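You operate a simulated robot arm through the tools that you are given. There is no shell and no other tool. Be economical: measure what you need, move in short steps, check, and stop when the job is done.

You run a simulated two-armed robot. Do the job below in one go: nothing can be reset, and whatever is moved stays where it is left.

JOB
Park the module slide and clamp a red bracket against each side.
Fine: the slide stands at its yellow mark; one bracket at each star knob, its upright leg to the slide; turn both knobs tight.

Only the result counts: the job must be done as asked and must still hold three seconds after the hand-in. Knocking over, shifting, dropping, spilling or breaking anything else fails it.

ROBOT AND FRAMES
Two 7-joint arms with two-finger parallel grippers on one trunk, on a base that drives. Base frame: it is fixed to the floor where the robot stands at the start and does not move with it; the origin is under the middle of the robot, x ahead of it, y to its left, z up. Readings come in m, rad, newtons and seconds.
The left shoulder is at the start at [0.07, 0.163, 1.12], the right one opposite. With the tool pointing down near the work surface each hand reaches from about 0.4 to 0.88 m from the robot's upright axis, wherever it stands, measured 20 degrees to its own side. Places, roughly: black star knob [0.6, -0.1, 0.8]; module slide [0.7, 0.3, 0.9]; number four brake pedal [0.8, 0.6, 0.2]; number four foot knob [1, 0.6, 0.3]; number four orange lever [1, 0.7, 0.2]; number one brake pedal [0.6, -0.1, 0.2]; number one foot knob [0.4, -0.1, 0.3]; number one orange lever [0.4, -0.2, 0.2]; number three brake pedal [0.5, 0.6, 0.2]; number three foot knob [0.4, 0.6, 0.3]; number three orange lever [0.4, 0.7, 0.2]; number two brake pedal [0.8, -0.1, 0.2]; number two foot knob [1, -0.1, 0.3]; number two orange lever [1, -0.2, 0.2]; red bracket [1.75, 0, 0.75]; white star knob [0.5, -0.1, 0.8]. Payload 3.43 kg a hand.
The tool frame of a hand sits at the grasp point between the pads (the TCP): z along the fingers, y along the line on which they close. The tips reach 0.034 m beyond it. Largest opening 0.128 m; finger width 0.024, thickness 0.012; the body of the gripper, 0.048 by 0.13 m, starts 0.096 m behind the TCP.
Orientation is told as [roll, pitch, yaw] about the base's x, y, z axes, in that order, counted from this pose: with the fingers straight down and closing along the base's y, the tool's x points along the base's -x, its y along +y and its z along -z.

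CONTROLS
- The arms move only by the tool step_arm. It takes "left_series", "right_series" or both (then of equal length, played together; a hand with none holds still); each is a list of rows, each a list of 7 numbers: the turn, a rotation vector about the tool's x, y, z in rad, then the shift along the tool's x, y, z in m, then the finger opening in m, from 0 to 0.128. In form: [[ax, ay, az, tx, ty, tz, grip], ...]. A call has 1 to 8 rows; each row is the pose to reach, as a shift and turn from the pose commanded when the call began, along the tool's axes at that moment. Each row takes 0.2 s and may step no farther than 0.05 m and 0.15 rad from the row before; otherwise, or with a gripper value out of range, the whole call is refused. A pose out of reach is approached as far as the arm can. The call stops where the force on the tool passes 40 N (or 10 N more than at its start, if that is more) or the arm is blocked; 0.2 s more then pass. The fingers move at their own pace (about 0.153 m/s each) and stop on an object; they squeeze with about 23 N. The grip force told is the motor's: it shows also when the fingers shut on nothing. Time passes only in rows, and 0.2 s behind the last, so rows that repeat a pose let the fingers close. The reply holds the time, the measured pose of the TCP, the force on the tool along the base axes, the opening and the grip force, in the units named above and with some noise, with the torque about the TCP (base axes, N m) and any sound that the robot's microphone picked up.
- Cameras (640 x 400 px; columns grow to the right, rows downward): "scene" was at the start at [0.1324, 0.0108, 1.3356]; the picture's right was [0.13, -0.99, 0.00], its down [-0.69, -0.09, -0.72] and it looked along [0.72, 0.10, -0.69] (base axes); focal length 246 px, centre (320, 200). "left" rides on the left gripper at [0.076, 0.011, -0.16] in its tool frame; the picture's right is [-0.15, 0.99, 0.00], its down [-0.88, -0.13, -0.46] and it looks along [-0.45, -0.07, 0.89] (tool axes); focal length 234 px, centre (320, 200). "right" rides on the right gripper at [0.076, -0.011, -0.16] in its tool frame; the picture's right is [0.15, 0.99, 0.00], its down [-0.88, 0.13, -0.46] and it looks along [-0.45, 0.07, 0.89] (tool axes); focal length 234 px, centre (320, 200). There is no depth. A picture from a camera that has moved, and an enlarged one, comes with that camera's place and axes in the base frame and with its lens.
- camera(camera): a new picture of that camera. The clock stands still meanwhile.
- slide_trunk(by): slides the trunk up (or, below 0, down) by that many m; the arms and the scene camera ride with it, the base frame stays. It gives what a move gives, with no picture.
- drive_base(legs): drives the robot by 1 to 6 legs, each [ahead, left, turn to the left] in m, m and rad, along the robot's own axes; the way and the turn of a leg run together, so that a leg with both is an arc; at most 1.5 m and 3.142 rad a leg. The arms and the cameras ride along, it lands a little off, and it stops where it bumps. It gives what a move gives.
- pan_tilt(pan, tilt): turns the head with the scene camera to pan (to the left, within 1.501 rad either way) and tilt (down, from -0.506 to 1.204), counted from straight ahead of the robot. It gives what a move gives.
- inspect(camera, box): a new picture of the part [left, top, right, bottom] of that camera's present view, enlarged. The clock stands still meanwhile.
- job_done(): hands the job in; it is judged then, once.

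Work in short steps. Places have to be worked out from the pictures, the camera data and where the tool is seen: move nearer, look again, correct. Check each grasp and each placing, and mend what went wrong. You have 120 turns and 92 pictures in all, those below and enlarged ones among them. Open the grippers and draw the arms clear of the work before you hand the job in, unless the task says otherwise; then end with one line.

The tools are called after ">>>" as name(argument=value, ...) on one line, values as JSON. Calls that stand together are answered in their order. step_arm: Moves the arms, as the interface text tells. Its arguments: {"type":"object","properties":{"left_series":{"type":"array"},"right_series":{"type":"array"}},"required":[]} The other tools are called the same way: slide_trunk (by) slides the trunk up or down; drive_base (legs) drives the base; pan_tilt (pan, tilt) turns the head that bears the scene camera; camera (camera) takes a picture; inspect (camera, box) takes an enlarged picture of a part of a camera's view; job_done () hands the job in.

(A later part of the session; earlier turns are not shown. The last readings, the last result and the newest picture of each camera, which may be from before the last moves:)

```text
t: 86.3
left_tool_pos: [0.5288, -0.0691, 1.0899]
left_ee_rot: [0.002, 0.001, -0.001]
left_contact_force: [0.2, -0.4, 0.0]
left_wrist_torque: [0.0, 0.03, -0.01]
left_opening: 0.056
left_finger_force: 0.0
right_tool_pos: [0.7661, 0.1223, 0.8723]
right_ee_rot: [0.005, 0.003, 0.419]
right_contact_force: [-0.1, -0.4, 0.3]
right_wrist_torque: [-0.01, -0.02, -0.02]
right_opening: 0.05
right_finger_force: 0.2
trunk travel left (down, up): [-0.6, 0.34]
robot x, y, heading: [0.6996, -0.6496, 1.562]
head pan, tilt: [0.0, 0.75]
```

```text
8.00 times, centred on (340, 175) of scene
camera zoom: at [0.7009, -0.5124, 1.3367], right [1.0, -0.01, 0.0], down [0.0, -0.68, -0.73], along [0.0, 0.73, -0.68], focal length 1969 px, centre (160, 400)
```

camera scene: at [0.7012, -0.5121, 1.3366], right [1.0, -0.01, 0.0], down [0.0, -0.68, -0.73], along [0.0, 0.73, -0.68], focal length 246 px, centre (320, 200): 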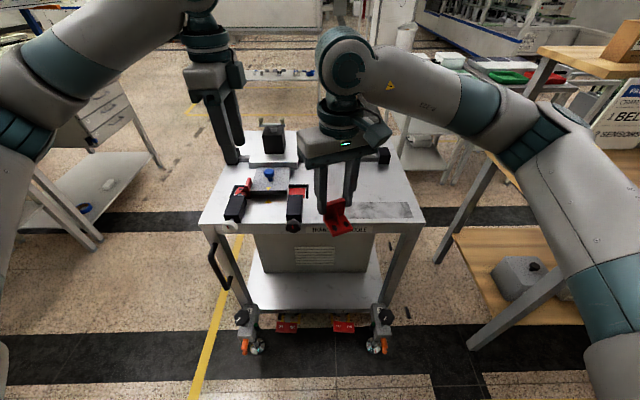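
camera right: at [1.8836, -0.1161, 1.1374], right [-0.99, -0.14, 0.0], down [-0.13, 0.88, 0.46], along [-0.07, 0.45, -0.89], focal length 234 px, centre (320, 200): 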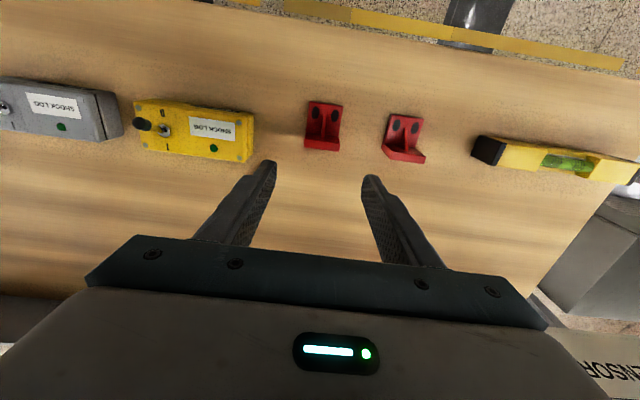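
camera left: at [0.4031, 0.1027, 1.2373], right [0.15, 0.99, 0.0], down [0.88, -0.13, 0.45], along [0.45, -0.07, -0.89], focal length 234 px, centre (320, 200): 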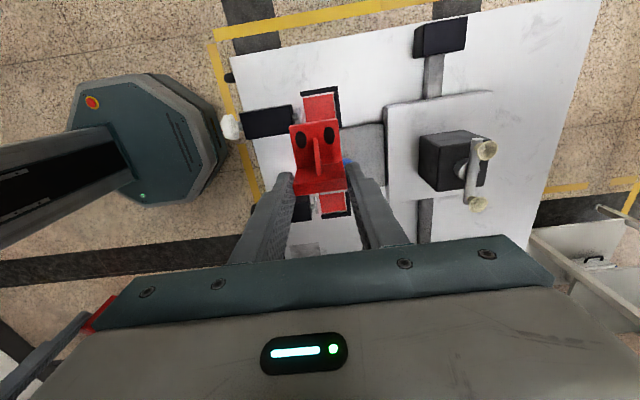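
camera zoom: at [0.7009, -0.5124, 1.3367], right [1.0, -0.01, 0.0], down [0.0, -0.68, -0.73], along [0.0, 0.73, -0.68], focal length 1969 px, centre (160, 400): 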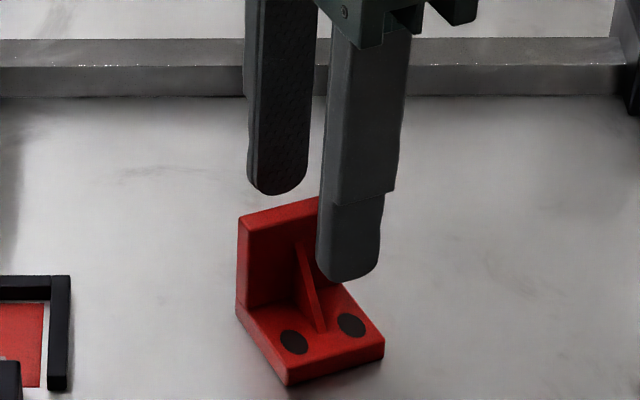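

Straddled correctly. I close, then lift a little and check.

>>> step_arm(right_series=[[0, 0, -0.02, 0, 0, 0, 0.0], [0, 0, -0.02, 0, 0, 0, 0.0], [0, 0, -0.02, 0, 0, 0, 0.0], [0, 0, -0.02, 0, 0, -0.03, 0.0], [0, 0, -0.02, 0, 0, -0.07, 0.0], [0, 0, -0.02, 0, 0, -0.11, 0.0], [0, 0, -0.02, 0, 0, -0.13, 0.0]])

>>> inspect(camera="scene", box=[290, 110, 390, 190])

```text
t: 87.9
left_tool_pos: [0.5284, -0.0697, 1.0907]
left_ee_rot: [0.001, -0.002, -0.002]
left_contact_force: [0.4, -0.2, 0.1]
left_wrist_torque: [-0.01, 0.0, 0.0]
left_opening: 0.0561
left_finger_force: 0.1
right_tool_pos: [0.7685, 0.122, 1.0045]
right_ee_rot: [0.006, 0.004, 0.439]
right_contact_force: [-0.3, -0.1, -2.5]
right_wrist_torque: [0.03, 0.05, 0.01]
right_opening: 0.0105
right_finger_force: 23.1
trunk travel left (down, up): [-0.6, 0.34]
robot x, y, heading: [0.6973, -0.6461, 1.565]
head pan, tilt: [0.0, 0.75]
```

```text
5.00 times, centred on (340, 150) of scene
camera zoom: at [0.7006, -0.5125, 1.3367], right [1.0, -0.01, 0.0], down [0.0, -0.68, -0.73], along [0.0, 0.73, -0.68], focal length 1230 px, centre (220, 450)
```

zoom: 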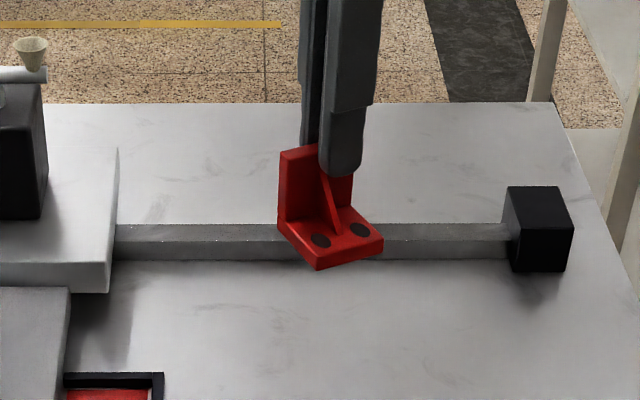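

B is held by its upright's thickness (0.0105). I turn to yaw 1.57 at height.

>>> step_arm(right_series=[[0, 0, -0.14, 0, 0, 0, 0], [0, 0, -0.28, 0, 0, 0, 0], [0, 0, -0.42, 0, 0, 0, 0], [0, 0, -0.56, 0, 0, 0, 0], [0, 0, -0.7, 0, 0, 0, 0], [0, 0, -0.84, 0, 0, 0, 0], [0, 0, -0.98, 0, 0, 0, 0], [0, 0, -1.128, 0, 0, 0, 0]])

>>> step_arm(right_series=[[0, 0, 0, 0.004, 0.035, 0, 0], [0, 0, 0, 0.008, 0.07, 0, 0], [0, 0, 0, 0.012, 0.105, 0, 0], [0, 0, 0, 0.015, 0.14, 0, 0], [0, 0, 0, 0.015, 0.16, 0, 0]])

>>> inspect(camera="right", box=[200, 50, 440, 210])

>>> inspect(camera="scene", box=[220, 130, 340, 220])

```text
t: 89.7
left_tool_pos: [0.5287, -0.0693, 1.0896]
left_ee_rot: [0.001, 0.001, -0.001]
left_contact_force: [-0.6, -0.2, -0.6]
left_wrist_torque: [0.0, -0.03, 0.02]
left_opening: 0.056
left_finger_force: 0.1
right_tool_pos: [0.7681, 0.1208, 1.0031]
right_ee_rot: [0.006, -0.003, 1.571]
right_contact_force: [0.1, 0.0, -1.9]
right_wrist_torque: [0.0, 0.01, -0.02]
right_opening: 0.0104
right_finger_force: 23.5
trunk travel left (down, up): [-0.6, 0.34]
robot x, y, heading: [0.6976, -0.6394, 1.566]
head pan, tilt: [0.0, 0.75]
```

```text
t: 90.9
left_tool_pos: [0.5294, -0.0692, 1.0902]
left_ee_rot: [0.002, 0.0, -0.001]
left_contact_force: [0.2, -0.3, 0.0]
left_wrist_torque: [0.01, -0.04, -0.04]
left_opening: 0.0559
left_finger_force: 0.1
right_tool_pos: [0.6121, 0.101, 0.9945]
right_ee_rot: [-0.009, 0.025, 1.577]
right_contact_force: [-0.4, -0.2, -2.4]
right_wrist_torque: [-0.02, 0.02, -0.01]
right_opening: 0.0107
right_finger_force: 22.8
right hand out of reach, approached as far as the arm can: row 5
trunk travel left (down, up): [-0.6, 0.34]
robot x, y, heading: [0.7017, -0.6481, 1.561]
head pan, tilt: [0.0, 0.75]
```

```text
2.50 times, centred on (320, 130) of right
camera zoom: at [0.6226, 0.0279, 1.1557], right [-0.99, -0.15, -0.01], down [-0.14, 0.89, 0.43], along [-0.06, 0.43, -0.9], focal length 585 px, centre (320, 375)
```

zoom: 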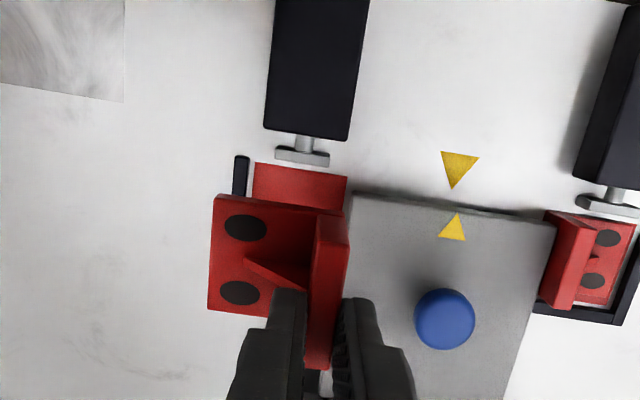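

```text
4.44 times, centred on (280, 175) of scene
camera zoom: at [0.7005, -0.5124, 1.3367], right [1.0, -0.01, 0.0], down [0.0, -0.68, -0.73], along [0.0, 0.73, -0.68], focal length 1094 px, centre (498, 311)
```

zoom: 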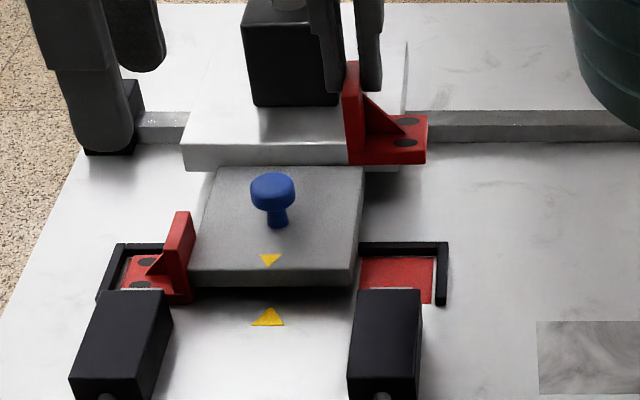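

The right arm hits its inward limit; I shift the base 0.13 left, then bring the hand over the field and fix its slight tilt.

>>> drive_base(legs=[[0, 0.13, 0]])

>>> step_arm(right_series=[[-0.009, -0.025, 0, 0, -0.04, 0, 0], [-0.009, -0.025, 0, 0, -0.08, 0, 0], [-0.009, -0.025, 0, -0.006, -0.12, 0, 0]])

```text
t: 92.2
left_tool_pos: [0.4014, -0.0689, 1.0909]
left_ee_rot: [0.001, -0.002, -0.002]
left_contact_force: [-0.2, 0.1, -0.2]
left_wrist_torque: [0.01, 0.0, -0.02]
left_opening: 0.056
left_finger_force: 0.0
right_tool_pos: [0.4837, 0.1017, 0.9945]
right_ee_rot: [-0.011, 0.027, 1.575]
right_contact_force: [0.0, -0.3, -1.8]
right_wrist_torque: [-0.02, 0.04, 0.0]
right_opening: 0.0104
right_finger_force: 23.0
trunk travel left (down, up): [-0.6, 0.34]
robot x, y, heading: [0.5676, -0.6465, 1.561]
head pan, tilt: [0.0, 0.75]
```

```text
t: 93.0
left_tool_pos: [0.4011, -0.069, 1.0902]
left_ee_rot: [-0.001, 0.002, -0.002]
left_contact_force: [-0.3, 1.3, -0.8]
left_wrist_torque: [-0.02, 0.01, 0.0]
left_opening: 0.0561
left_finger_force: 0.0
right_tool_pos: [0.6063, 0.1083, 0.9947]
right_ee_rot: [0.003, 0.003, 1.578]
right_contact_force: [-0.5, 0.4, -2.6]
right_wrist_torque: [0.0, 0.05, 0.0]
right_opening: 0.0105
right_finger_force: 23.2
trunk travel left (down, up): [-0.6, 0.34]
robot x, y, heading: [0.5695, -0.6433, 1.567]
head pan, tilt: [0.0, 0.75]
```

Good. Descend to z≈0.90 with a small x margin, then look.

>>> step_arm(right_series=[[0, 0, 0.006, 0.001, 0.002, 0.035, 0], [0, 0, 0.006, 0.001, 0.002, 0.07, 0], [0, 0, 0.006, 0.001, 0.002, 0.09, 0]])

>>> inspect(camera="right", box=[220, 50, 420, 210])

>>> inspect(camera="scene", box=[280, 145, 380, 220])

```text
t: 93.8
left_tool_pos: [0.3996, -0.0693, 1.0888]
left_ee_rot: [0.001, -0.001, -0.002]
left_contact_force: [-0.4, 1.2, 0.1]
left_wrist_torque: [-0.01, 0.0, -0.01]
left_opening: 0.0556
left_finger_force: 0.0
right_tool_pos: [0.6, 0.1051, 0.9036]
right_ee_rot: [-0.003, 0.002, 1.569]
right_contact_force: [-0.1, 0.0, -1.5]
right_wrist_torque: [0.01, 0.04, -0.01]
right_opening: 0.0107
right_finger_force: 23.1
trunk travel left (down, up): [-0.6, 0.34]
robot x, y, heading: [0.5693, -0.6468, 1.564]
head pan, tilt: [0.0, 0.75]
```

```text
2.50 times, centred on (320, 130) of right
camera zoom: at [0.6125, 0.028, 1.0637], right [-0.99, -0.15, 0.0], down [-0.13, 0.88, 0.45], along [-0.07, 0.45, -0.89], focal length 585 px, centre (320, 375)
```

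zoom: 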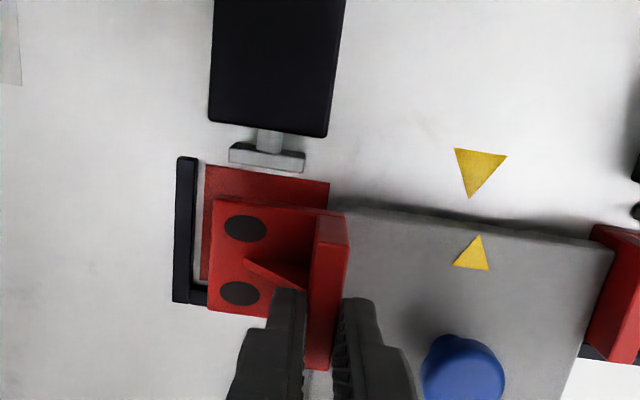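

```text
5.33 times, centred on (330, 182) of scene
camera zoom: at [0.571, -0.5114, 1.3367], right [1.0, -0.01, 0.0], down [0.0, -0.68, -0.73], along [0.01, 0.73, -0.68], focal length 1312 px, centre (267, 293)
```

zoom: 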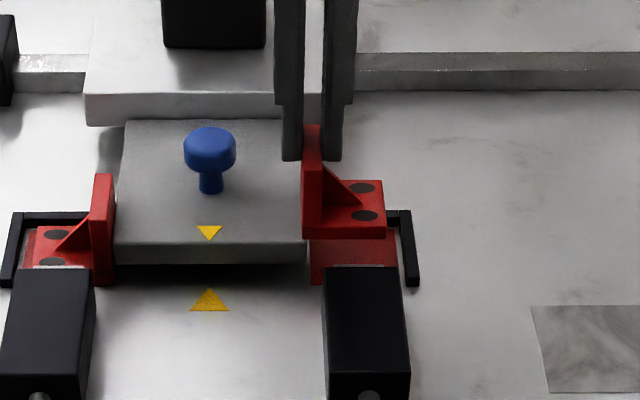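

Face is ~2–3 mm over the slide's edge in x; I shift +4 mm in x and go down to just above landing.

>>> step_arm(right_series=[[0, 0, 0, 0, -0.004, 0, 0], [0, 0, 0, 0, -0.004, 0.01, 0], [0, 0, 0, 0, -0.004, 0.02, 0], [0, 0, 0, 0, -0.004, 0.026, 0], [0, 0, 0, 0, -0.004, 0.026, 0]])

>>> inspect(camera="scene", box=[310, 160, 370, 205])

```text
t: 95.0
left_tool_pos: [0.4001, -0.0679, 1.0891]
left_ee_rot: [-0.001, 0.0, -0.001]
left_contact_force: [0.6, 0.0, 0.2]
left_wrist_torque: [-0.02, 0.0, -0.01]
left_opening: 0.0559
left_finger_force: 0.1
right_tool_pos: [0.6061, 0.1083, 0.8795]
right_ee_rot: [0.001, 0.001, 1.571]
right_contact_force: [-0.3, -0.2, -3.2]
right_wrist_torque: [0.0, 0.05, 0.03]
right_opening: 0.0105
right_finger_force: 22.9
trunk travel left (down, up): [-0.6, 0.34]
robot x, y, heading: [0.5681, -0.6464, 1.566]
head pan, tilt: [0.0, 0.75]
```

```text
8.89 times, centred on (340, 182) of scene
camera zoom: at [0.5715, -0.5116, 1.3367], right [1.0, -0.01, 0.0], down [0.0, -0.68, -0.73], along [0.01, 0.73, -0.68], focal length 2187 px, centre (142, 356)
```

zoom: 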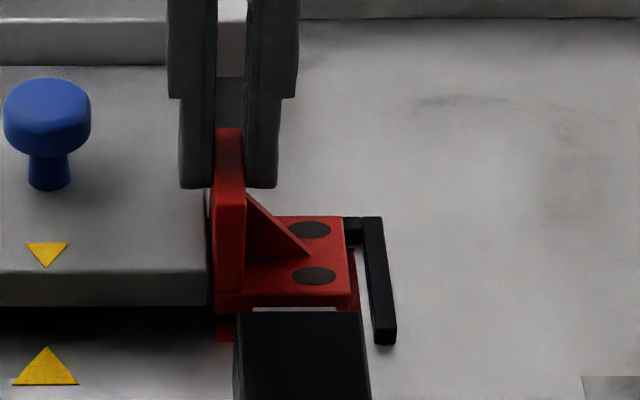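

There is a ~3 mm gap to the slide. I lower onto the table in small steps.

>>> step_arm(right_series=[[0, 0, 0, 0, 0.001, 0.002, 0], [0, 0, 0, 0, 0.001, 0.004, 0], [0, 0, 0, 0, 0.001, 0.0055, 0], [0, 0, 0, 0, 0.001, 0.0055, 0]])

>>> step_arm(right_series=[[0, 0, 0, 0, 0, 0.001, 0], [0, 0, 0, 0, 0, 0.0015, 0], [0, 0, 0, 0, 0, 0.0015, 0]])

```text
t: 96.0
left_tool_pos: [0.4015, -0.0683, 1.0899]
left_ee_rot: [-0.001, -0.001, -0.001]
left_contact_force: [-0.2, -0.4, 0.7]
left_wrist_torque: [0.01, 0.01, -0.01]
left_opening: 0.0559
left_finger_force: 0.1
right_tool_pos: [0.6047, 0.1075, 0.8731]
right_ee_rot: [0.001, -0.001, 1.571]
right_contact_force: [0.2, 0.9, -0.1]
right_wrist_torque: [0.07, 0.0, 0.01]
right_opening: 0.0106
right_finger_force: 22.9
trunk travel left (down, up): [-0.6, 0.34]
robot x, y, heading: [0.5703, -0.6454, 1.561]
head pan, tilt: [0.0, 0.75]
```

```text
t: 96.8
left_tool_pos: [0.4008, -0.0701, 1.0907]
left_ee_rot: [0.0, -0.001, -0.002]
left_contact_force: [-0.1, 0.3, 1.1]
left_wrist_torque: [0.0, 0.0, 0.02]
left_opening: 0.0562
left_finger_force: 0.1
right_tool_pos: [0.6041, 0.1065, 0.8731]
right_ee_rot: [0.0, -0.001, 1.57]
right_contact_force: [1.5, 3.4, 9.7]
right_wrist_torque: [-0.15, -0.07, 0.03]
right_opening: 0.0103
right_finger_force: 23.1
trunk travel left (down, up): [-0.6, 0.34]
robot x, y, heading: [0.5707, -0.6447, 1.565]
head pan, tilt: [0.0, 0.75]
```

Landed. I ease the load and slide it toward the slide until light contact.

>>> step_arm(right_series=[[0, 0, 0, 0, 0.001, -0.0015, 0], [0, 0, 0, 0, 0.002, -0.0015, 0], [0, 0, 0, 0, 0.002, -0.0015, 0]])

>>> inspect(camera="scene", box=[310, 160, 370, 205])

```text
t: 97.6
left_tool_pos: [0.4003, -0.0692, 1.0897]
left_ee_rot: [0.0, 0.0, -0.004]
left_contact_force: [-0.7, 0.1, -0.1]
left_wrist_torque: [-0.02, 0.0, -0.01]
left_opening: 0.0561
left_finger_force: 0.1
right_tool_pos: [0.6032, 0.1066, 0.8732]
right_ee_rot: [-0.001, 0.0, 1.568]
right_contact_force: [4.9, 3.4, 3.5]
right_wrist_torque: [0.17, -0.25, 0.05]
right_opening: 0.0106
right_finger_force: 23.1
trunk travel left (down, up): [-0.6, 0.34]
robot x, y, heading: [0.5727, -0.6387, 1.565]
head pan, tilt: [0.0, 0.75]
```

```text
8.89 times, centred on (340, 182) of scene
camera zoom: at [0.5721, -0.512, 1.3367], right [1.0, -0.01, 0.0], down [-0.01, -0.68, -0.73], along [0.01, 0.73, -0.68], focal length 2187 px, centre (142, 356)
```

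zoom: 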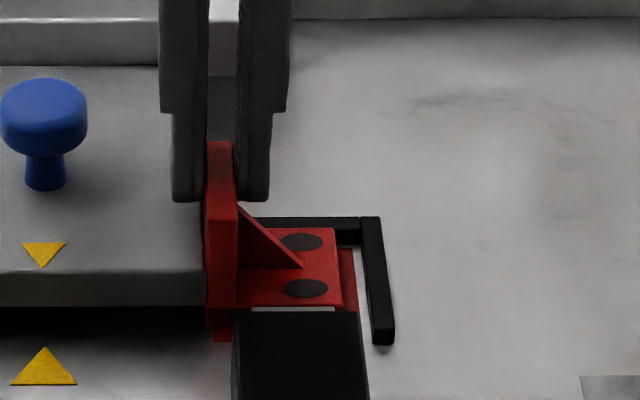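

The upright now touches the slide. I release and rise.

>>> step_arm(right_series=[[0, 0, 0, 0, 0, 0, 0.03], [0, 0, 0, 0, 0, 0, 0.03], [0, 0, 0, 0, 0, -0.02, 0.03], [0, 0, 0, 0, 0, -0.06, 0.03], [0, 0, 0, 0, 0, -0.1, 0.03], [0, 0, 0, 0, 0, -0.14, 0.04]])

>>> inspect(camera="right", box=[200, 50, 440, 210])

>>> inspect(camera="scene", box=[260, 150, 380, 225])

```text
t: 99.0
left_tool_pos: [0.3991, -0.0709, 1.09]
left_ee_rot: [0.001, 0.0, -0.002]
left_contact_force: [0.0, 0.0, 0.3]
left_wrist_torque: [0.05, -0.01, 0.02]
left_opening: 0.0561
left_finger_force: 0.0
right_tool_pos: [0.6001, 0.1085, 1.0156]
right_ee_rot: [-0.001, -0.001, 1.569]
right_contact_force: [-1.5, -0.6, -0.3]
right_wrist_torque: [0.0, -0.01, -0.01]
right_opening: 0.0399
right_finger_force: 0.1
trunk travel left (down, up): [-0.6, 0.34]
robot x, y, heading: [0.567, -0.6457, 1.566]
head pan, tilt: [0.0, 0.75]
```

```text
2.50 times, centred on (320, 130) of right
camera zoom: at [0.6109, 0.0315, 1.1752], right [-0.99, -0.15, 0.0], down [-0.13, 0.88, 0.46], along [-0.07, 0.45, -0.89], focal length 585 px, centre (320, 375)
```

zoom: 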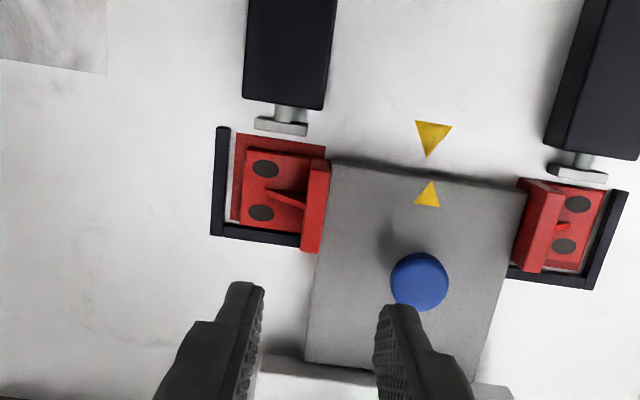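

```text
5.33 times, centred on (320, 188) of scene
camera zoom: at [0.5709, -0.513, 1.3368], right [1.0, -0.01, 0.0], down [0.0, -0.68, -0.73], along [0.01, 0.73, -0.68], focal length 1312 px, centre (320, 267)
```

zoom: 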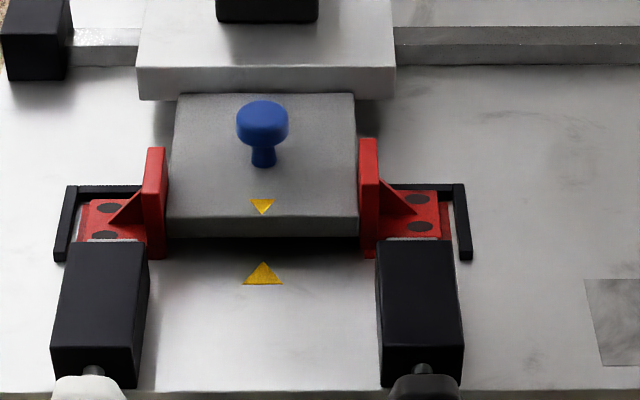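

Both brackets stand snug against the slide, arrows aligned. Now the knobs: white ≈(0.449, −0.064, 0.819), black ≈(0.627, −0.064, 0.819). I back the base off and turn the right hand to point forward.

>>> drive_base(legs=[[-0.19, 0, 0], [0, 0.1, 0]])

>>> step_arm(right_series=[[0, -0.14, 0, 0, 0, 0, 0.06], [0, -0.28, 0, 0, 0, 0, 0.06], [0, -0.42, 0, 0, 0, 0, 0.06], [0, -0.56, 0, 0, 0, 0, 0.06], [0, -0.7, 0, 0, 0, 0, 0.06], [0, -0.84, 0, 0, 0, 0, 0.06]])

>>> step_arm(right_series=[[0, -0.14, 0, 0, 0, 0, 0.06], [0, -0.28, 0, 0, 0, 0, 0.06], [0, -0.42, 0, 0, 0, 0, 0.06], [0, -0.56, 0, 0, 0, 0, 0.06], [0, -0.7, 0, 0, 0, 0, 0.06], [0, -0.73, 0, 0, 0, 0, 0.06]])

```text
t: 101.3
left_tool_pos: [0.2995, -0.2602, 1.0907]
left_ee_rot: [0.0, -0.002, -0.002]
left_contact_force: [-0.2, 0.0, -0.2]
left_wrist_torque: [-0.01, -0.01, 0.02]
left_opening: 0.0562
left_finger_force: 0.1
right_tool_pos: [0.498, -0.0828, 1.0156]
right_ee_rot: [-0.002, 0.001, 1.571]
right_contact_force: [0.3, -0.1, 0.3]
right_wrist_torque: [0.01, -0.02, 0.02]
right_opening: 0.0399
right_finger_force: 0.1
trunk travel left (down, up): [-0.6, 0.34]
robot x, y, heading: [0.4692, -0.8376, 1.563]
head pan, tilt: [0.0, 0.75]
```

```text
t: 102.7
left_tool_pos: [0.299, -0.2607, 1.0908]
left_ee_rot: [0.0, 0.0, -0.001]
left_contact_force: [0.4, -0.5, 0.2]
left_wrist_torque: [-0.01, 0.02, 0.0]
left_opening: 0.0561
left_finger_force: 0.0
right_tool_pos: [0.4999, -0.0841, 1.0143]
right_ee_rot: [0.001, -0.842, 1.573]
right_contact_force: [-0.3, -0.3, 1.0]
right_wrist_torque: [-0.02, 0.03, -0.03]
right_opening: 0.0598
right_finger_force: 0.0
trunk travel left (down, up): [-0.6, 0.34]
robot x, y, heading: [0.4677, -0.837, 1.568]
head pan, tilt: [0.0, 0.75]
```

```text
t: 104.1
left_tool_pos: [0.3011, -0.26, 1.0901]
left_ee_rot: [-0.002, 0.003, -0.003]
left_contact_force: [-0.2, -0.1, 0.7]
left_wrist_torque: [-0.01, 0.01, 0.02]
left_opening: 0.056
left_finger_force: 0.0
right_tool_pos: [0.5018, -0.084, 1.0146]
right_ee_rot: [1.464, -1.569, 0.104]
right_contact_force: [0.0, 0.5, -0.4]
right_wrist_torque: [-0.01, 0.0, 0.04]
right_opening: 0.06
right_finger_force: 0.1
trunk travel left (down, up): [-0.6, 0.34]
robot x, y, heading: [0.4668, -0.8394, 1.562]
head pan, tilt: [0.0, 0.75]
```

The hand now points forward. I move it to a standoff in front of the black knob: (0.627, −0.20, 0.82).

>>> step_arm(right_series=[[0, 0, 0, 0, -0.03, -0.039, 0.06], [0, 0, 0, 0, -0.06, -0.078, 0.06], [0, 0, 0, 0, -0.09, -0.116, 0.06], [0, 0, 0, 0.035, -0.12, -0.116, 0.06], [0, 0, 0, 0.075, -0.125, -0.116, 0.06], [0, 0, 0, 0.115, -0.125, -0.116, 0.06], [0, 0, 0, 0.155, -0.125, -0.116, 0.06], [0, 0, 0, 0.194, -0.125, -0.116, 0.06]])

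>>> camera(camera="right")

>>> inspect(camera="scene", box=[290, 130, 450, 240])

```text
t: 105.9
left_tool_pos: [0.3, -0.2598, 1.0888]
left_ee_rot: [0.0, 0.002, -0.002]
left_contact_force: [-0.4, -0.6, -0.5]
left_wrist_torque: [-0.04, -0.01, 0.02]
left_opening: 0.0561
left_finger_force: 0.1
right_tool_pos: [0.5168, -0.2256, 0.9039]
right_ee_rot: [-0.033, -1.544, 1.559]
right_contact_force: [0.1, -0.2, -0.7]
right_wrist_torque: [0.02, 0.02, -0.01]
right_opening: 0.06
right_finger_force: 0.1
right hand out of reach, approached as far as the arm can: row 1, 2, 3, 4, 5, 6, 7, 8
trunk travel left (down, up): [-0.6, 0.34]
robot x, y, heading: [0.4687, -0.8402, 1.565]
head pan, tilt: [0.0, 0.75]
```

```text
25 pictures are left
camera right: at [0.5205, -0.3881, 0.8323], right [-0.99, 0.04, -0.15], down [-0.15, -0.43, 0.89], along [-0.03, 0.9, 0.43], focal length 234 px, centre (320, 200)
```

right: 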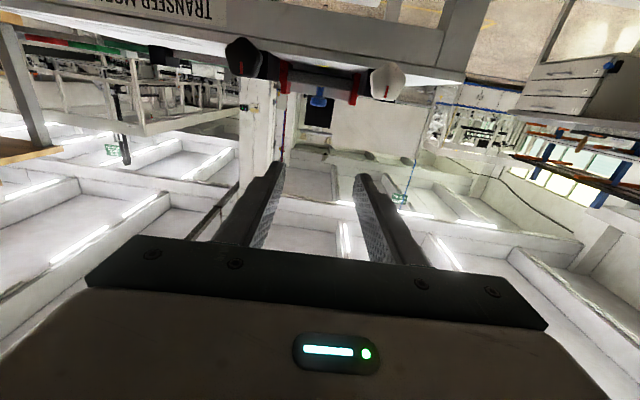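

```text
3.64 times, centred on (370, 185) of scene
camera zoom: at [0.4706, -0.7033, 1.3367], right [1.0, -0.01, 0.0], down [0.0, -0.68, -0.73], along [0.0, 0.73, -0.68], focal length 895 px, centre (138, 254)
```

zoom: 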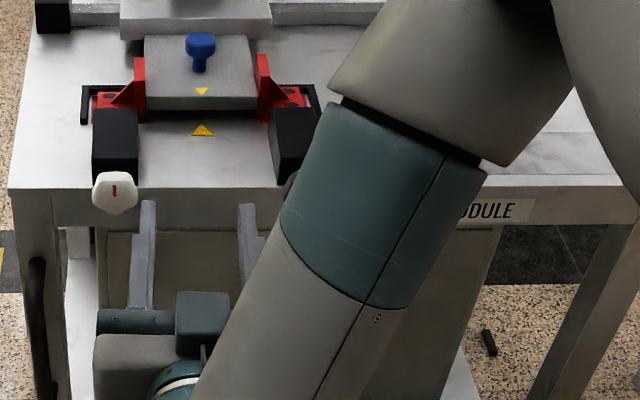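

The wrist folds up against its limit at this height. Raising the hand and lowering the trunk so the shoulder is near knob height should cure this.

>>> step_arm(right_series=[[-0.033, -0.027, 0, -0.04, 0, 0, 0.06], [-0.033, -0.027, 0, -0.08, -0.02, 0, 0.06], [-0.033, -0.027, 0, -0.12, -0.04, 0.01, 0.06], [-0.033, -0.027, 0, -0.16, -0.06, 0.02, 0.06]])

>>> slide_trunk(by=-0.27)

```text
t: 106.9
left_tool_pos: [0.2991, -0.2629, 1.0911]
left_ee_rot: [0.001, 0.003, -0.002]
left_contact_force: [-0.9, -0.7, -0.1]
left_wrist_torque: [0.03, -0.01, -0.01]
left_opening: 0.0561
left_finger_force: 0.1
right_tool_pos: [0.5757, -0.2093, 1.0702]
right_ee_rot: [-2.999, -1.571, -1.723]
right_contact_force: [-0.9, 0.0, 0.5]
right_wrist_torque: [-0.01, 0.04, 0.0]
right_opening: 0.06
right_finger_force: 0.0
trunk travel left (down, up): [-0.6, 0.34]
robot x, y, heading: [0.4695, -0.8368, 1.566]
head pan, tilt: [0.0, 0.75]
```

```text
t: 109.7
left_tool_pos: [0.2992, -0.2618, 0.8205]
left_ee_rot: [-0.001, 0.0, -0.002]
left_contact_force: [0.1, -0.1, 0.4]
left_wrist_torque: [-0.01, 0.02, 0.0]
left_opening: 0.0562
left_finger_force: 0.1
right_tool_pos: [0.5747, -0.209, 0.7991]
right_ee_rot: [-2.037, -1.569, -2.686]
right_contact_force: [-0.2, 0.0, 0.4]
right_wrist_torque: [-0.04, -0.02, 0.01]
right_opening: 0.06
right_finger_force: 0.0
trunk travel left (down, up): [-0.33, 0.61]
robot x, y, heading: [0.4678, -0.8342, 1.561]
head pan, tilt: [0.0, 0.75]
```

The pose is now good. I shift to in front of the black knob and look with the hand camera.

>>> step_arm(right_series=[[0, 0, 0, -0.01, -0.026, 0, 0.06], [0, 0, 0, -0.02, -0.052, 0, 0.06], [0, 0, 0, -0.02, -0.052, 0, 0.06]])

>>> camera(camera="right")

>>> inspect(camera="scene", box=[270, 50, 430, 160])

```text
t: 110.5
left_tool_pos: [0.2992, -0.2614, 0.8209]
left_ee_rot: [0.001, -0.002, -0.002]
left_contact_force: [0.4, 0.7, -0.1]
left_wrist_torque: [0.01, -0.02, 0.02]
left_opening: 0.0564
left_finger_force: 0.1
right_tool_pos: [0.6046, -0.2141, 0.831]
right_ee_rot: [-0.177, -1.562, 1.724]
right_contact_force: [0.3, -0.4, -0.2]
right_wrist_torque: [0.02, 0.0, 0.0]
right_opening: 0.06
right_finger_force: 0.1
right hand out of reach, approached as far as the arm can: row 1, 2, 3
trunk travel left (down, up): [-0.33, 0.61]
robot x, y, heading: [0.4709, -0.8368, 1.563]
head pan, tilt: [0.0, 0.75]
```

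```text
23 pictures are left
camera right: at [0.6133, -0.3756, 0.756], right [-0.99, 0.02, -0.15], down [-0.14, -0.45, 0.88], along [-0.05, 0.89, 0.44], focal length 234 px, centre (320, 200)
```

right: 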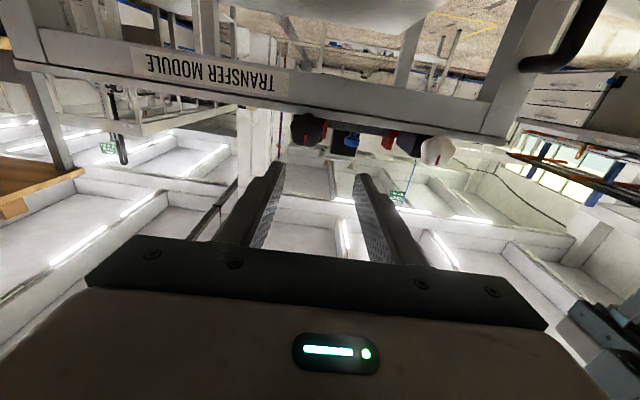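

```text
3.64 times, centred on (350, 105) of scene
camera zoom: at [0.4702, -0.7044, 1.0667], right [1.0, -0.01, 0.0], down [0.0, -0.68, -0.73], along [0.0, 0.73, -0.68], focal length 895 px, centre (211, 546)
```

zoom: 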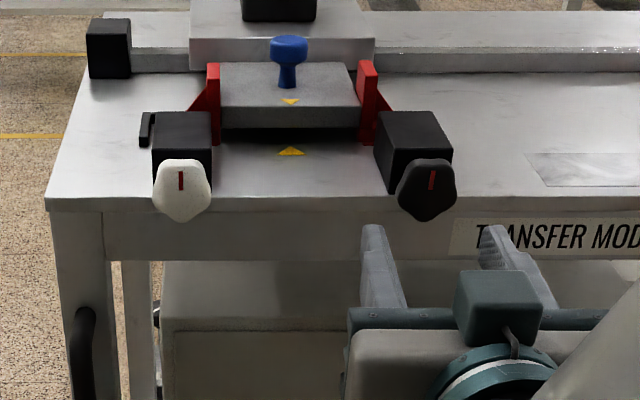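

The standoff is near the arm's folded limit; going forward should be easier. I command to y≈−0.14 in line with the knob.

>>> step_arm(right_series=[[0, 0, 0, 0, 0, 0.03, 0.06], [0, 0, 0, 0.005, -0.01, 0.06, 0.06], [0, 0, 0, 0.01, -0.021, 0.07, 0.06], [0, 0, 0, 0.01, -0.021, 0.07, 0.06]])

```text
t: 111.5
left_tool_pos: [0.2988, -0.2618, 0.8199]
left_ee_rot: [0.0, 0.0, -0.002]
left_contact_force: [-0.1, 0.4, -0.3]
left_wrist_torque: [0.03, 0.04, 0.0]
left_opening: 0.0561
left_finger_force: 0.0
right_tool_pos: [0.5984, -0.15, 0.8387]
right_ee_rot: [-0.109, -1.557, 1.646]
right_contact_force: [-0.1, -0.5, 0.4]
right_wrist_torque: [-0.03, -0.02, 0.01]
right_opening: 0.0599
right_finger_force: 0.0
right hand out of reach, approached as far as the arm can: row 1, 2, 3, 4
trunk travel left (down, up): [-0.33, 0.61]
robot x, y, heading: [0.4653, -0.8416, 1.567]
head pan, tilt: [0.0, 0.75]
```

The arm prefers the target more in front of it, so I shift the base 0.13 right and bring the hand back inward.

>>> drive_base(legs=[[0, -0.13, 0]])

>>> step_arm(right_series=[[0, 0, 0, 0, 0.035, 0, 0.06], [0, 0, 0, 0.01, 0.07, 0, 0.06], [0, 0, 0, 0.018, 0.1, 0, 0.06], [0, 0, 0, 0.018, 0.1, 0, 0.06]])

```text
t: 112.8
left_tool_pos: [0.4279, -0.2619, 0.8206]
left_ee_rot: [0.0, 0.002, 0.005]
left_contact_force: [-0.2, -0.3, 0.8]
left_wrist_torque: [0.0, 0.02, -0.02]
left_opening: 0.0561
left_finger_force: 0.0
right_tool_pos: [0.7256, -0.1504, 0.8383]
right_ee_rot: [-0.004, -1.556, 1.549]
right_contact_force: [0.8, 0.0, -0.4]
right_wrist_torque: [0.01, 0.05, 0.04]
right_opening: 0.06
right_finger_force: 0.0
trunk travel left (down, up): [-0.33, 0.61]
robot x, y, heading: [0.5986, -0.8404, 1.572]
head pan, tilt: [0.0, 0.75]
```

```text
t: 113.8
left_tool_pos: [0.4272, -0.2622, 0.82]
left_ee_rot: [0.0, -0.001, 0.005]
left_contact_force: [-0.6, -0.8, -0.4]
left_wrist_torque: [0.01, -0.01, -0.01]
left_opening: 0.0564
left_finger_force: 0.0
right_tool_pos: [0.6267, -0.15, 0.818]
right_ee_rot: [-0.076, -1.558, 1.618]
right_contact_force: [-0.7, -0.3, -0.3]
right_wrist_torque: [0.0, -0.03, -0.05]
right_opening: 0.06
right_finger_force: 0.0
trunk travel left (down, up): [-0.33, 0.61]
robot x, y, heading: [0.6014, -0.8419, 1.567]
head pan, tilt: [0.0, 0.75]
```

In line with the black knob at standoff. I pre-rotate the wrist counter-clockwise to gain travel, checking its range.

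>>> step_arm(right_series=[[0, 0, -0.14, 0, 0, 0, 0.06], [0, 0, -0.28, 0, 0, 0, 0.06], [0, 0, -0.42, 0, 0, 0, 0.06], [0, 0, -0.56, 0, 0, 0, 0.06], [0, 0, -0.7, 0, 0, 0, 0.06], [0, 0, -0.84, 0, 0, 0, 0.06], [0, 0, -0.98, 0, 0, 0, 0.06], [0, 0, -1.1, 0, 0, 0, 0.06]])

>>> inspect(camera="scene", box=[240, 60, 400, 170])

```text
t: 115.6
left_tool_pos: [0.4268, -0.2625, 0.8197]
left_ee_rot: [-0.001, 0.001, 0.007]
left_contact_force: [0.0, 0.0, -0.9]
left_wrist_torque: [0.0, 0.03, -0.03]
left_opening: 0.056
left_finger_force: 0.0
right_tool_pos: [0.6263, -0.1485, 0.8208]
right_ee_rot: [-1.555, -0.467, 3.109]
right_contact_force: [0.0, -0.2, 0.7]
right_wrist_torque: [-0.02, -0.02, 0.03]
right_opening: 0.06
right_finger_force: 0.1
trunk travel left (down, up): [-0.33, 0.61]
robot x, y, heading: [0.6004, -0.8364, 1.571]
head pan, tilt: [0.0, 0.75]
```

```text
3.64 times, centred on (320, 115) of scene
camera zoom: at [0.6008, -0.705, 1.0667], right [1.0, 0.0, 0.0], down [0.0, -0.68, -0.73], along [0.0, 0.73, -0.68], focal length 895 px, centre (320, 509)
```

zoom: 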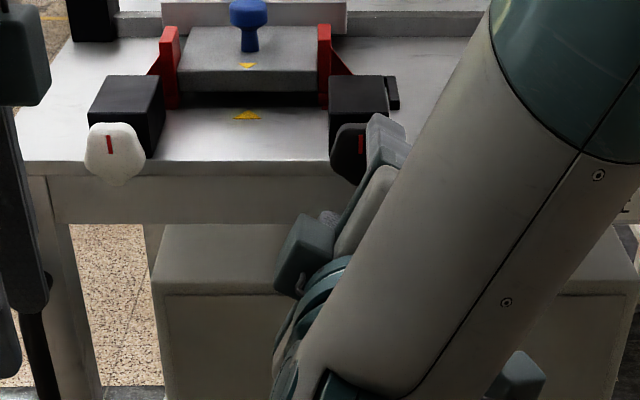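

The wrist turns freely. I move forward onto the knob and close.

>>> step_arm(right_series=[[0, 0, 0, 0, 0, 0.025, 0.06], [0, 0, 0, 0, 0, 0.05, 0.06], [0, 0, 0, 0, 0, 0.066, 0.06], [0, 0, 0, 0, 0, 0.066, 0.0], [0, 0, 0, 0, 0, 0.066, 0.0], [0, 0, 0, 0, 0, 0.066, 0.0]])

>>> inspect(camera="scene", box=[270, 70, 370, 130])

```text
t: 117.0
left_tool_pos: [0.4259, -0.2622, 0.8198]
left_ee_rot: [-0.002, 0.001, 0.005]
left_contact_force: [-0.3, 0.5, 0.9]
left_wrist_torque: [0.01, 0.0, 0.02]
left_opening: 0.056
left_finger_force: 0.0
right_tool_pos: [0.6262, -0.0821, 0.8165]
right_ee_rot: [-1.548, -0.467, 3.107]
right_contact_force: [-7.0, -15.7, -23.3]
right_wrist_torque: [-0.04, 0.15, 0.22]
right_opening: 0.0425
right_finger_force: 45.2
trunk travel left (down, up): [-0.33, 0.61]
robot x, y, heading: [0.6027, -0.8379, 1.568]
head pan, tilt: [0.0, 0.75]
```

```text
6.40 times, centred on (320, 100) of scene
camera zoom: at [0.6002, -0.7041, 1.0663], right [1.0, 0.0, 0.0], down [0.0, -0.68, -0.73], along [0.0, 0.73, -0.68], focal length 1575 px, centre (320, 840)
```

zoom: 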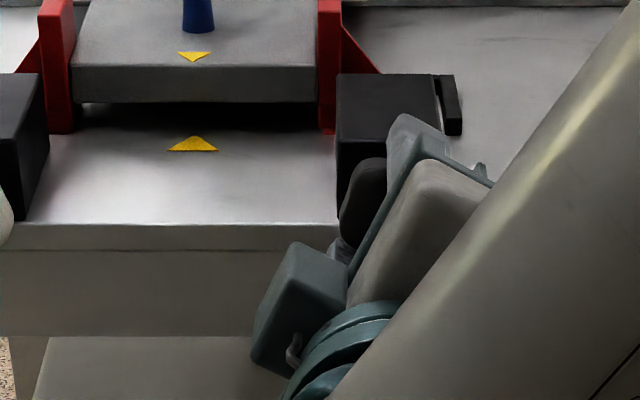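

Gripped at 0.0425 with a small off-centre load downward. I relieve it by a few mm and turn clockwise (+tool z).

>>> step_arm(right_series=[[0, 0, 0, 0, 0.003, -0.002, 0], [0, 0, 0.13, 0, 0.003, -0.002, 0], [0, 0, 0.26, 0, 0.003, -0.002, 0], [0, 0, 0.39, 0, 0.003, -0.002, 0], [0, 0, 0.52, 0, 0.003, -0.002, 0], [0, 0, 0.65, 0, 0.003, -0.002, 0], [0, 0, 0.78, 0, 0.003, -0.002, 0], [0, 0, 0.91, 0, 0.003, -0.002, 0]])

>>> inspect(camera="scene", box=[270, 70, 370, 130])

```text
t: 118.8
left_tool_pos: [0.4279, -0.262, 0.8197]
left_ee_rot: [-0.002, 0.0, 0.006]
left_contact_force: [-0.2, -0.3, -0.5]
left_wrist_torque: [-0.01, -0.01, 0.02]
left_opening: 0.0562
left_finger_force: 0.0
right_tool_pos: [0.6287, -0.0816, 0.8181]
right_ee_rot: [-1.502, -1.382, 3.043]
right_contact_force: [8.2, 4.6, -4.2]
right_wrist_torque: [-0.73, -0.01, 1.05]
right_opening: 0.0427
right_finger_force: 44.8
trunk travel left (down, up): [-0.33, 0.61]
robot x, y, heading: [0.6012, -0.8368, 1.568]
head pan, tilt: [0.0, 0.75]
```

```text
6.40 times, centred on (320, 100) of scene
camera zoom: at [0.6018, -0.7039, 1.0666], right [1.0, 0.0, 0.0], down [0.0, -0.68, -0.73], along [0.0, 0.73, -0.68], focal length 1575 px, centre (320, 840)
```

zoom: 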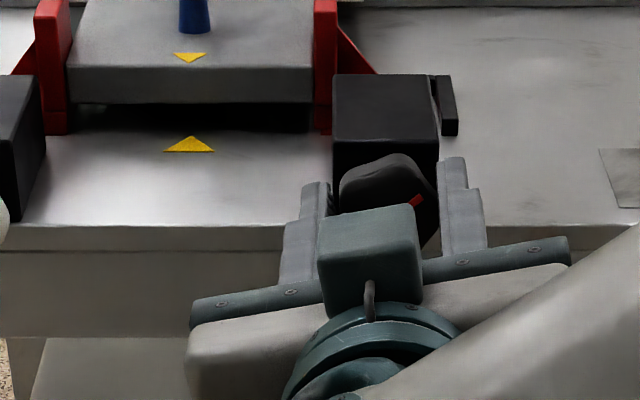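

The knob turned with the hand (mark now at 2 o'clock), no resistance yet. I keep turning.

>>> step_arm(right_series=[[0, 0, 0.14, 0, 0, 0, 0], [0, 0, 0.28, 0, 0, 0, 0], [0, 0, 0.42, 0, 0, 0, 0], [0, 0, 0.56, 0, 0, 0, 0], [0, 0, 0.7, 0, 0, 0, 0], [0, 0, 0.84, 0, 0, 0, 0], [0, 0, 0.98, 0, 0, 0, 0], [0, 0, 1.12, 0, 0, 0, 0]])

>>> step_arm(right_series=[[0, 0, 0.14, 0, 0, 0, 0], [0, 0, 0.28, 0, 0, 0, 0], [0, 0, 0.42, 0, 0, 0, 0], [0, 0, 0.56, 0, 0, 0, 0], [0, 0, 0.7, 0, 0, 0, 0], [0, 0, 0.84, 0, 0, 0, 0], [0, 0, 0.98, 0, 0, 0, 0], [0, 0, 1.12, 0, 0, 0, 0]])

>>> inspect(camera="scene", box=[270, 70, 370, 130])

```text
t: 120.6
left_tool_pos: [0.4287, -0.2616, 0.8204]
left_ee_rot: [-0.002, 0.001, 0.004]
left_contact_force: [0.2, 0.3, -1.0]
left_wrist_torque: [-0.01, 0.0, -0.01]
left_opening: 0.056
left_finger_force: 0.0
right_tool_pos: [0.6304, -0.0827, 0.818]
right_ee_rot: [1.553, -0.636, -0.022]
right_contact_force: [23.5, 15.5, -0.6]
right_wrist_torque: [0.28, -0.05, 0.07]
right_opening: 0.0429
right_finger_force: 44.9
trunk travel left (down, up): [-0.33, 0.61]
robot x, y, heading: [0.6005, -0.8372, 1.574]
head pan, tilt: [0.0, 0.75]
```

```text
t: 122.4
left_tool_pos: [0.4286, -0.2614, 0.8192]
left_ee_rot: [-0.003, 0.003, 0.005]
left_contact_force: [-0.6, -0.2, 0.7]
left_wrist_torque: [-0.02, -0.03, 0.0]
left_opening: 0.0562
left_finger_force: 0.2
right_tool_pos: [0.6306, -0.0818, 0.8149]
right_ee_rot: [1.549, 0.481, -0.038]
right_contact_force: [30.3, 8.0, -9.2]
right_wrist_torque: [-0.1, -0.4, -0.56]
right_opening: 0.0425
right_finger_force: 45.2
trunk travel left (down, up): [-0.33, 0.61]
robot x, y, heading: [0.5991, -0.8339, 1.564]
head pan, tilt: [0.0, 0.75]
```

```text
6.40 times, centred on (320, 100) of scene
camera zoom: at [0.6038, -0.7033, 1.0664], right [1.0, 0.0, 0.0], down [0.0, -0.68, -0.73], along [0.0, 0.73, -0.68], focal length 1575 px, centre (320, 840)
```

zoom: 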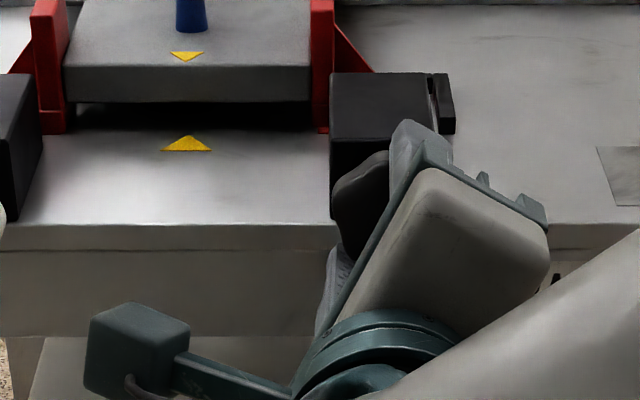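

About 3.1 rad turned; resistance begins (−0.4 N m) and there's lateral load. I recentre by 3 mm and continue.

>>> step_arm(right_series=[[0, 0, 0, -0.0026, 0.0025, 0, 0], [0, 0, 0.12, -0.0026, 0.0025, 0, 0], [0, 0, 0.24, -0.0026, 0.0025, 0, 0], [0, 0, 0.36, -0.0026, 0.0025, 0, 0], [0, 0, 0.48, -0.0026, 0.0025, 0, 0], [0, 0, 0.6, -0.0026, 0.0025, 0, 0]])

```text
t: 123.8
left_tool_pos: [0.4254, -0.2616, 0.8193]
left_ee_rot: [-0.001, -0.002, 0.006]
left_contact_force: [-0.1, 0.9, 0.1]
left_wrist_torque: [-0.02, 0.03, -0.03]
left_opening: 0.0564
left_finger_force: 0.0
right_tool_pos: [0.6271, -0.0833, 0.8186]
right_ee_rot: [1.54, 1.077, -0.049]
right_contact_force: [-4.9, 6.2, -0.8]
right_wrist_torque: [-0.68, -1.59, 0.72]
right_opening: 0.0426
right_finger_force: 45.0
trunk travel left (down, up): [-0.33, 0.61]
robot x, y, heading: [0.5984, -0.8382, 1.573]
head pan, tilt: [0.0, 0.75]
```

Torque is climbing (−1.6 N m): clamping. A bit more.

>>> step_arm(right_series=[[0, 0, 0.1, 0, 0, 0, 0], [0, 0, 0.2, 0, 0, 0, 0], [0, 0, 0.3, 0, 0, 0, 0], [0, 0, 0.3, 0, 0, 0, 0]])

>>> inspect(camera="scene", box=[270, 60, 370, 130])

```text
t: 124.8
left_tool_pos: [0.4259, -0.2619, 0.8181]
left_ee_rot: [0.0, -0.001, 0.006]
left_contact_force: [-0.4, 0.0, 0.1]
left_wrist_torque: [0.01, 0.01, -0.01]
left_opening: 0.0561
left_finger_force: 0.1
right_tool_pos: [0.6291, -0.0839, 0.8176]
right_ee_rot: [1.479, 1.379, -0.114]
right_contact_force: [-10.9, -4.5, -14.6]
right_wrist_torque: [-0.97, -0.97, 1.1]
right_opening: 0.0421
right_finger_force: 45.2
trunk travel left (down, up): [-0.33, 0.61]
robot x, y, heading: [0.6014, -0.8415, 1.569]
head pan, tilt: [0.0, 0.75]
```

```text
5.71 times, centred on (320, 95) of scene
camera zoom: at [0.5996, -0.7038, 1.0664], right [1.0, 0.0, 0.0], down [0.0, -0.68, -0.73], along [0.0, 0.73, -0.68], focal length 1406 px, centre (320, 800)
```

zoom: 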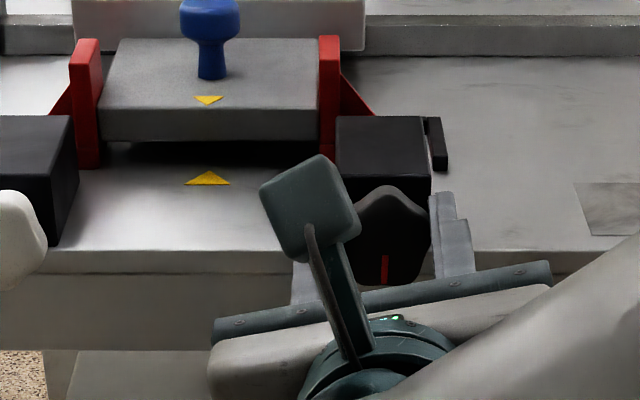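

The mark stopped at 6 o'clock while the hand slipped on: the knob is tight after half a turn. I open, back off, and unwind the wrist.

>>> step_arm(right_series=[[0, 0, 0, 0, 0, 0, 0.06], [0, 0, 0, 0, 0, 0, 0.06], [0, 0, 0, 0, 0, -0.03, 0.06], [0, 0, 0, 0, 0, -0.06, 0.06], [0, 0, -0.14, 0, 0, -0.07, 0.06], [0, 0, -0.28, 0, 0, -0.07, 0.06], [0, 0, -0.42, 0, 0, -0.07, 0.06], [0, 0, -0.56, 0, 0, -0.07, 0.06]])

>>> step_arm(right_series=[[0, 0, -0.145, 0, 0, 0, 0.06], [0, 0, -0.29, 0, 0, 0, 0.06], [0, 0, -0.435, 0, 0, 0, 0.06], [0, 0, -0.58, 0, 0, 0, 0.06], [0, 0, -0.725, 0, 0, 0, 0.06], [0, 0, -0.87, 0, 0, 0, 0.06], [0, 0, -1.015, 0, 0, 0, 0.06], [0, 0, -1.16, 0, 0, 0, 0.06]])

>>> step_arm(right_series=[[0, 0, -0.145, 0, 0, 0, 0.06], [0, 0, -0.29, 0, 0, 0, 0.06], [0, 0, -0.435, 0, 0, 0, 0.06], [0, 0, -0.58, 0, 0, 0, 0.06], [0, 0, -0.725, 0, 0, 0, 0.06], [0, 0, -0.87, 0, 0, 0, 0.06], [0, 0, -1.015, 0, 0, 0, 0.06], [0, 0, -1.14, 0, 0, 0, 0.06]])

>>> inspect(camera="scene", box=[250, 60, 370, 140])

```text
t: 126.6
left_tool_pos: [0.4261, -0.2617, 0.8203]
left_ee_rot: [-0.001, -0.001, 0.007]
left_contact_force: [-0.2, -0.3, -0.3]
left_wrist_torque: [0.02, 0.02, 0.02]
left_opening: 0.0563
left_finger_force: 0.0
right_tool_pos: [0.6283, -0.155, 0.8194]
right_ee_rot: [1.55, 0.816, -0.041]
right_contact_force: [-0.3, -0.3, -0.3]
right_wrist_torque: [-0.04, -0.02, 0.0]
right_opening: 0.0598
right_finger_force: 0.0
trunk travel left (down, up): [-0.33, 0.61]
robot x, y, heading: [0.6029, -0.8423, 1.566]
head pan, tilt: [0.0, 0.75]
```

```text
t: 128.4
left_tool_pos: [0.4261, -0.2631, 0.8216]
left_ee_rot: [0.001, -0.001, 0.005]
left_contact_force: [-0.1, -0.5, -0.6]
left_wrist_torque: [0.04, 0.01, 0.01]
left_opening: 0.0563
left_finger_force: 0.0
right_tool_pos: [0.6287, -0.1541, 0.8212]
right_ee_rot: [1.557, -0.343, -0.023]
right_contact_force: [0.8, 0.4, -0.5]
right_wrist_torque: [-0.01, -0.02, -0.02]
right_opening: 0.0598
right_finger_force: 0.2
trunk travel left (down, up): [-0.33, 0.61]
robot x, y, heading: [0.5996, -0.8377, 1.577]
head pan, tilt: [0.0, 0.75]
```

```text
t: 130.2
left_tool_pos: [0.4271, -0.263, 0.8206]
left_ee_rot: [0.001, 0.0, 0.005]
left_contact_force: [-0.9, 0.3, -0.1]
left_wrist_torque: [0.02, 0.01, -0.02]
left_opening: 0.0562
left_finger_force: 0.1
right_tool_pos: [0.6276, -0.1533, 0.8209]
right_ee_rot: [1.417, -1.484, 0.126]
right_contact_force: [0.4, 0.2, 1.5]
right_wrist_torque: [-0.01, 0.0, 0.03]
right_opening: 0.06
right_finger_force: 0.0
trunk travel left (down, up): [-0.33, 0.61]
robot x, y, heading: [0.5982, -0.8333, 1.572]
head pan, tilt: [0.0, 0.75]
```

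```text
5.00 times, centred on (310, 100) of scene
camera zoom: at [0.6008, -0.705, 1.0667], right [1.0, 0.0, 0.0], down [0.0, -0.68, -0.73], along [0.0, 0.73, -0.68], focal length 1230 px, centre (370, 700)
```

zoom: 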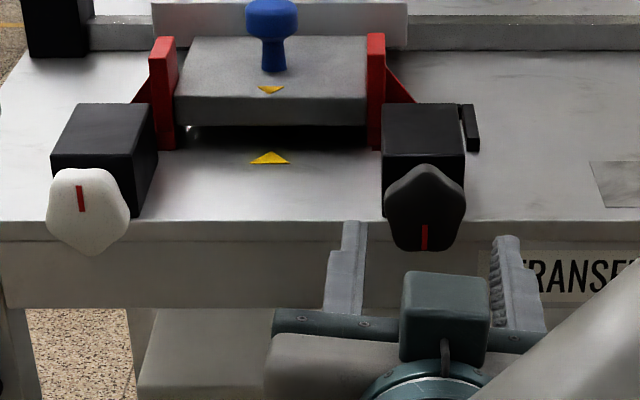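

Black knob tight (mark flipped to 6 o'clock), arrows still aligned. Now I drive left 0.174 so the same hand faces the white knob.

>>> drive_base(legs=[[0, 0.174, 0]])

>>> inspect(camera="scene", box=[250, 60, 370, 140])

```text
t: 131.6
left_tool_pos: [0.2609, -0.2604, 0.82]
left_ee_rot: [-0.002, -0.001, -0.004]
left_contact_force: [-0.6, -0.6, -0.5]
left_wrist_torque: [0.0, -0.03, 0.01]
left_opening: 0.056
left_finger_force: 0.0
right_tool_pos: [0.4633, -0.1523, 0.8213]
right_ee_rot: [1.417, -1.481, 0.116]
right_contact_force: [0.0, 0.5, 0.4]
right_wrist_torque: [-0.03, 0.06, -0.04]
right_opening: 0.0601
right_finger_force: 0.0
trunk travel left (down, up): [-0.33, 0.61]
robot x, y, heading: [0.4294, -0.8381, 1.562]
head pan, tilt: [0.0, 0.75]
```

```text
5.00 times, centred on (310, 100) of scene
camera zoom: at [0.4314, -0.7041, 1.0667], right [1.0, -0.01, 0.0], down [-0.01, -0.68, -0.73], along [0.01, 0.73, -0.68], focal length 1230 px, centre (370, 700)
```

zoom: 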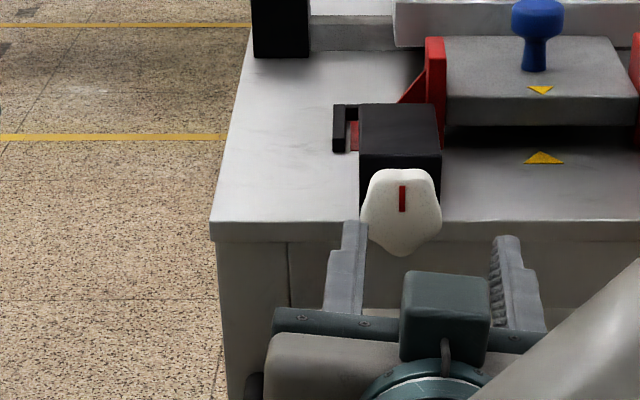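

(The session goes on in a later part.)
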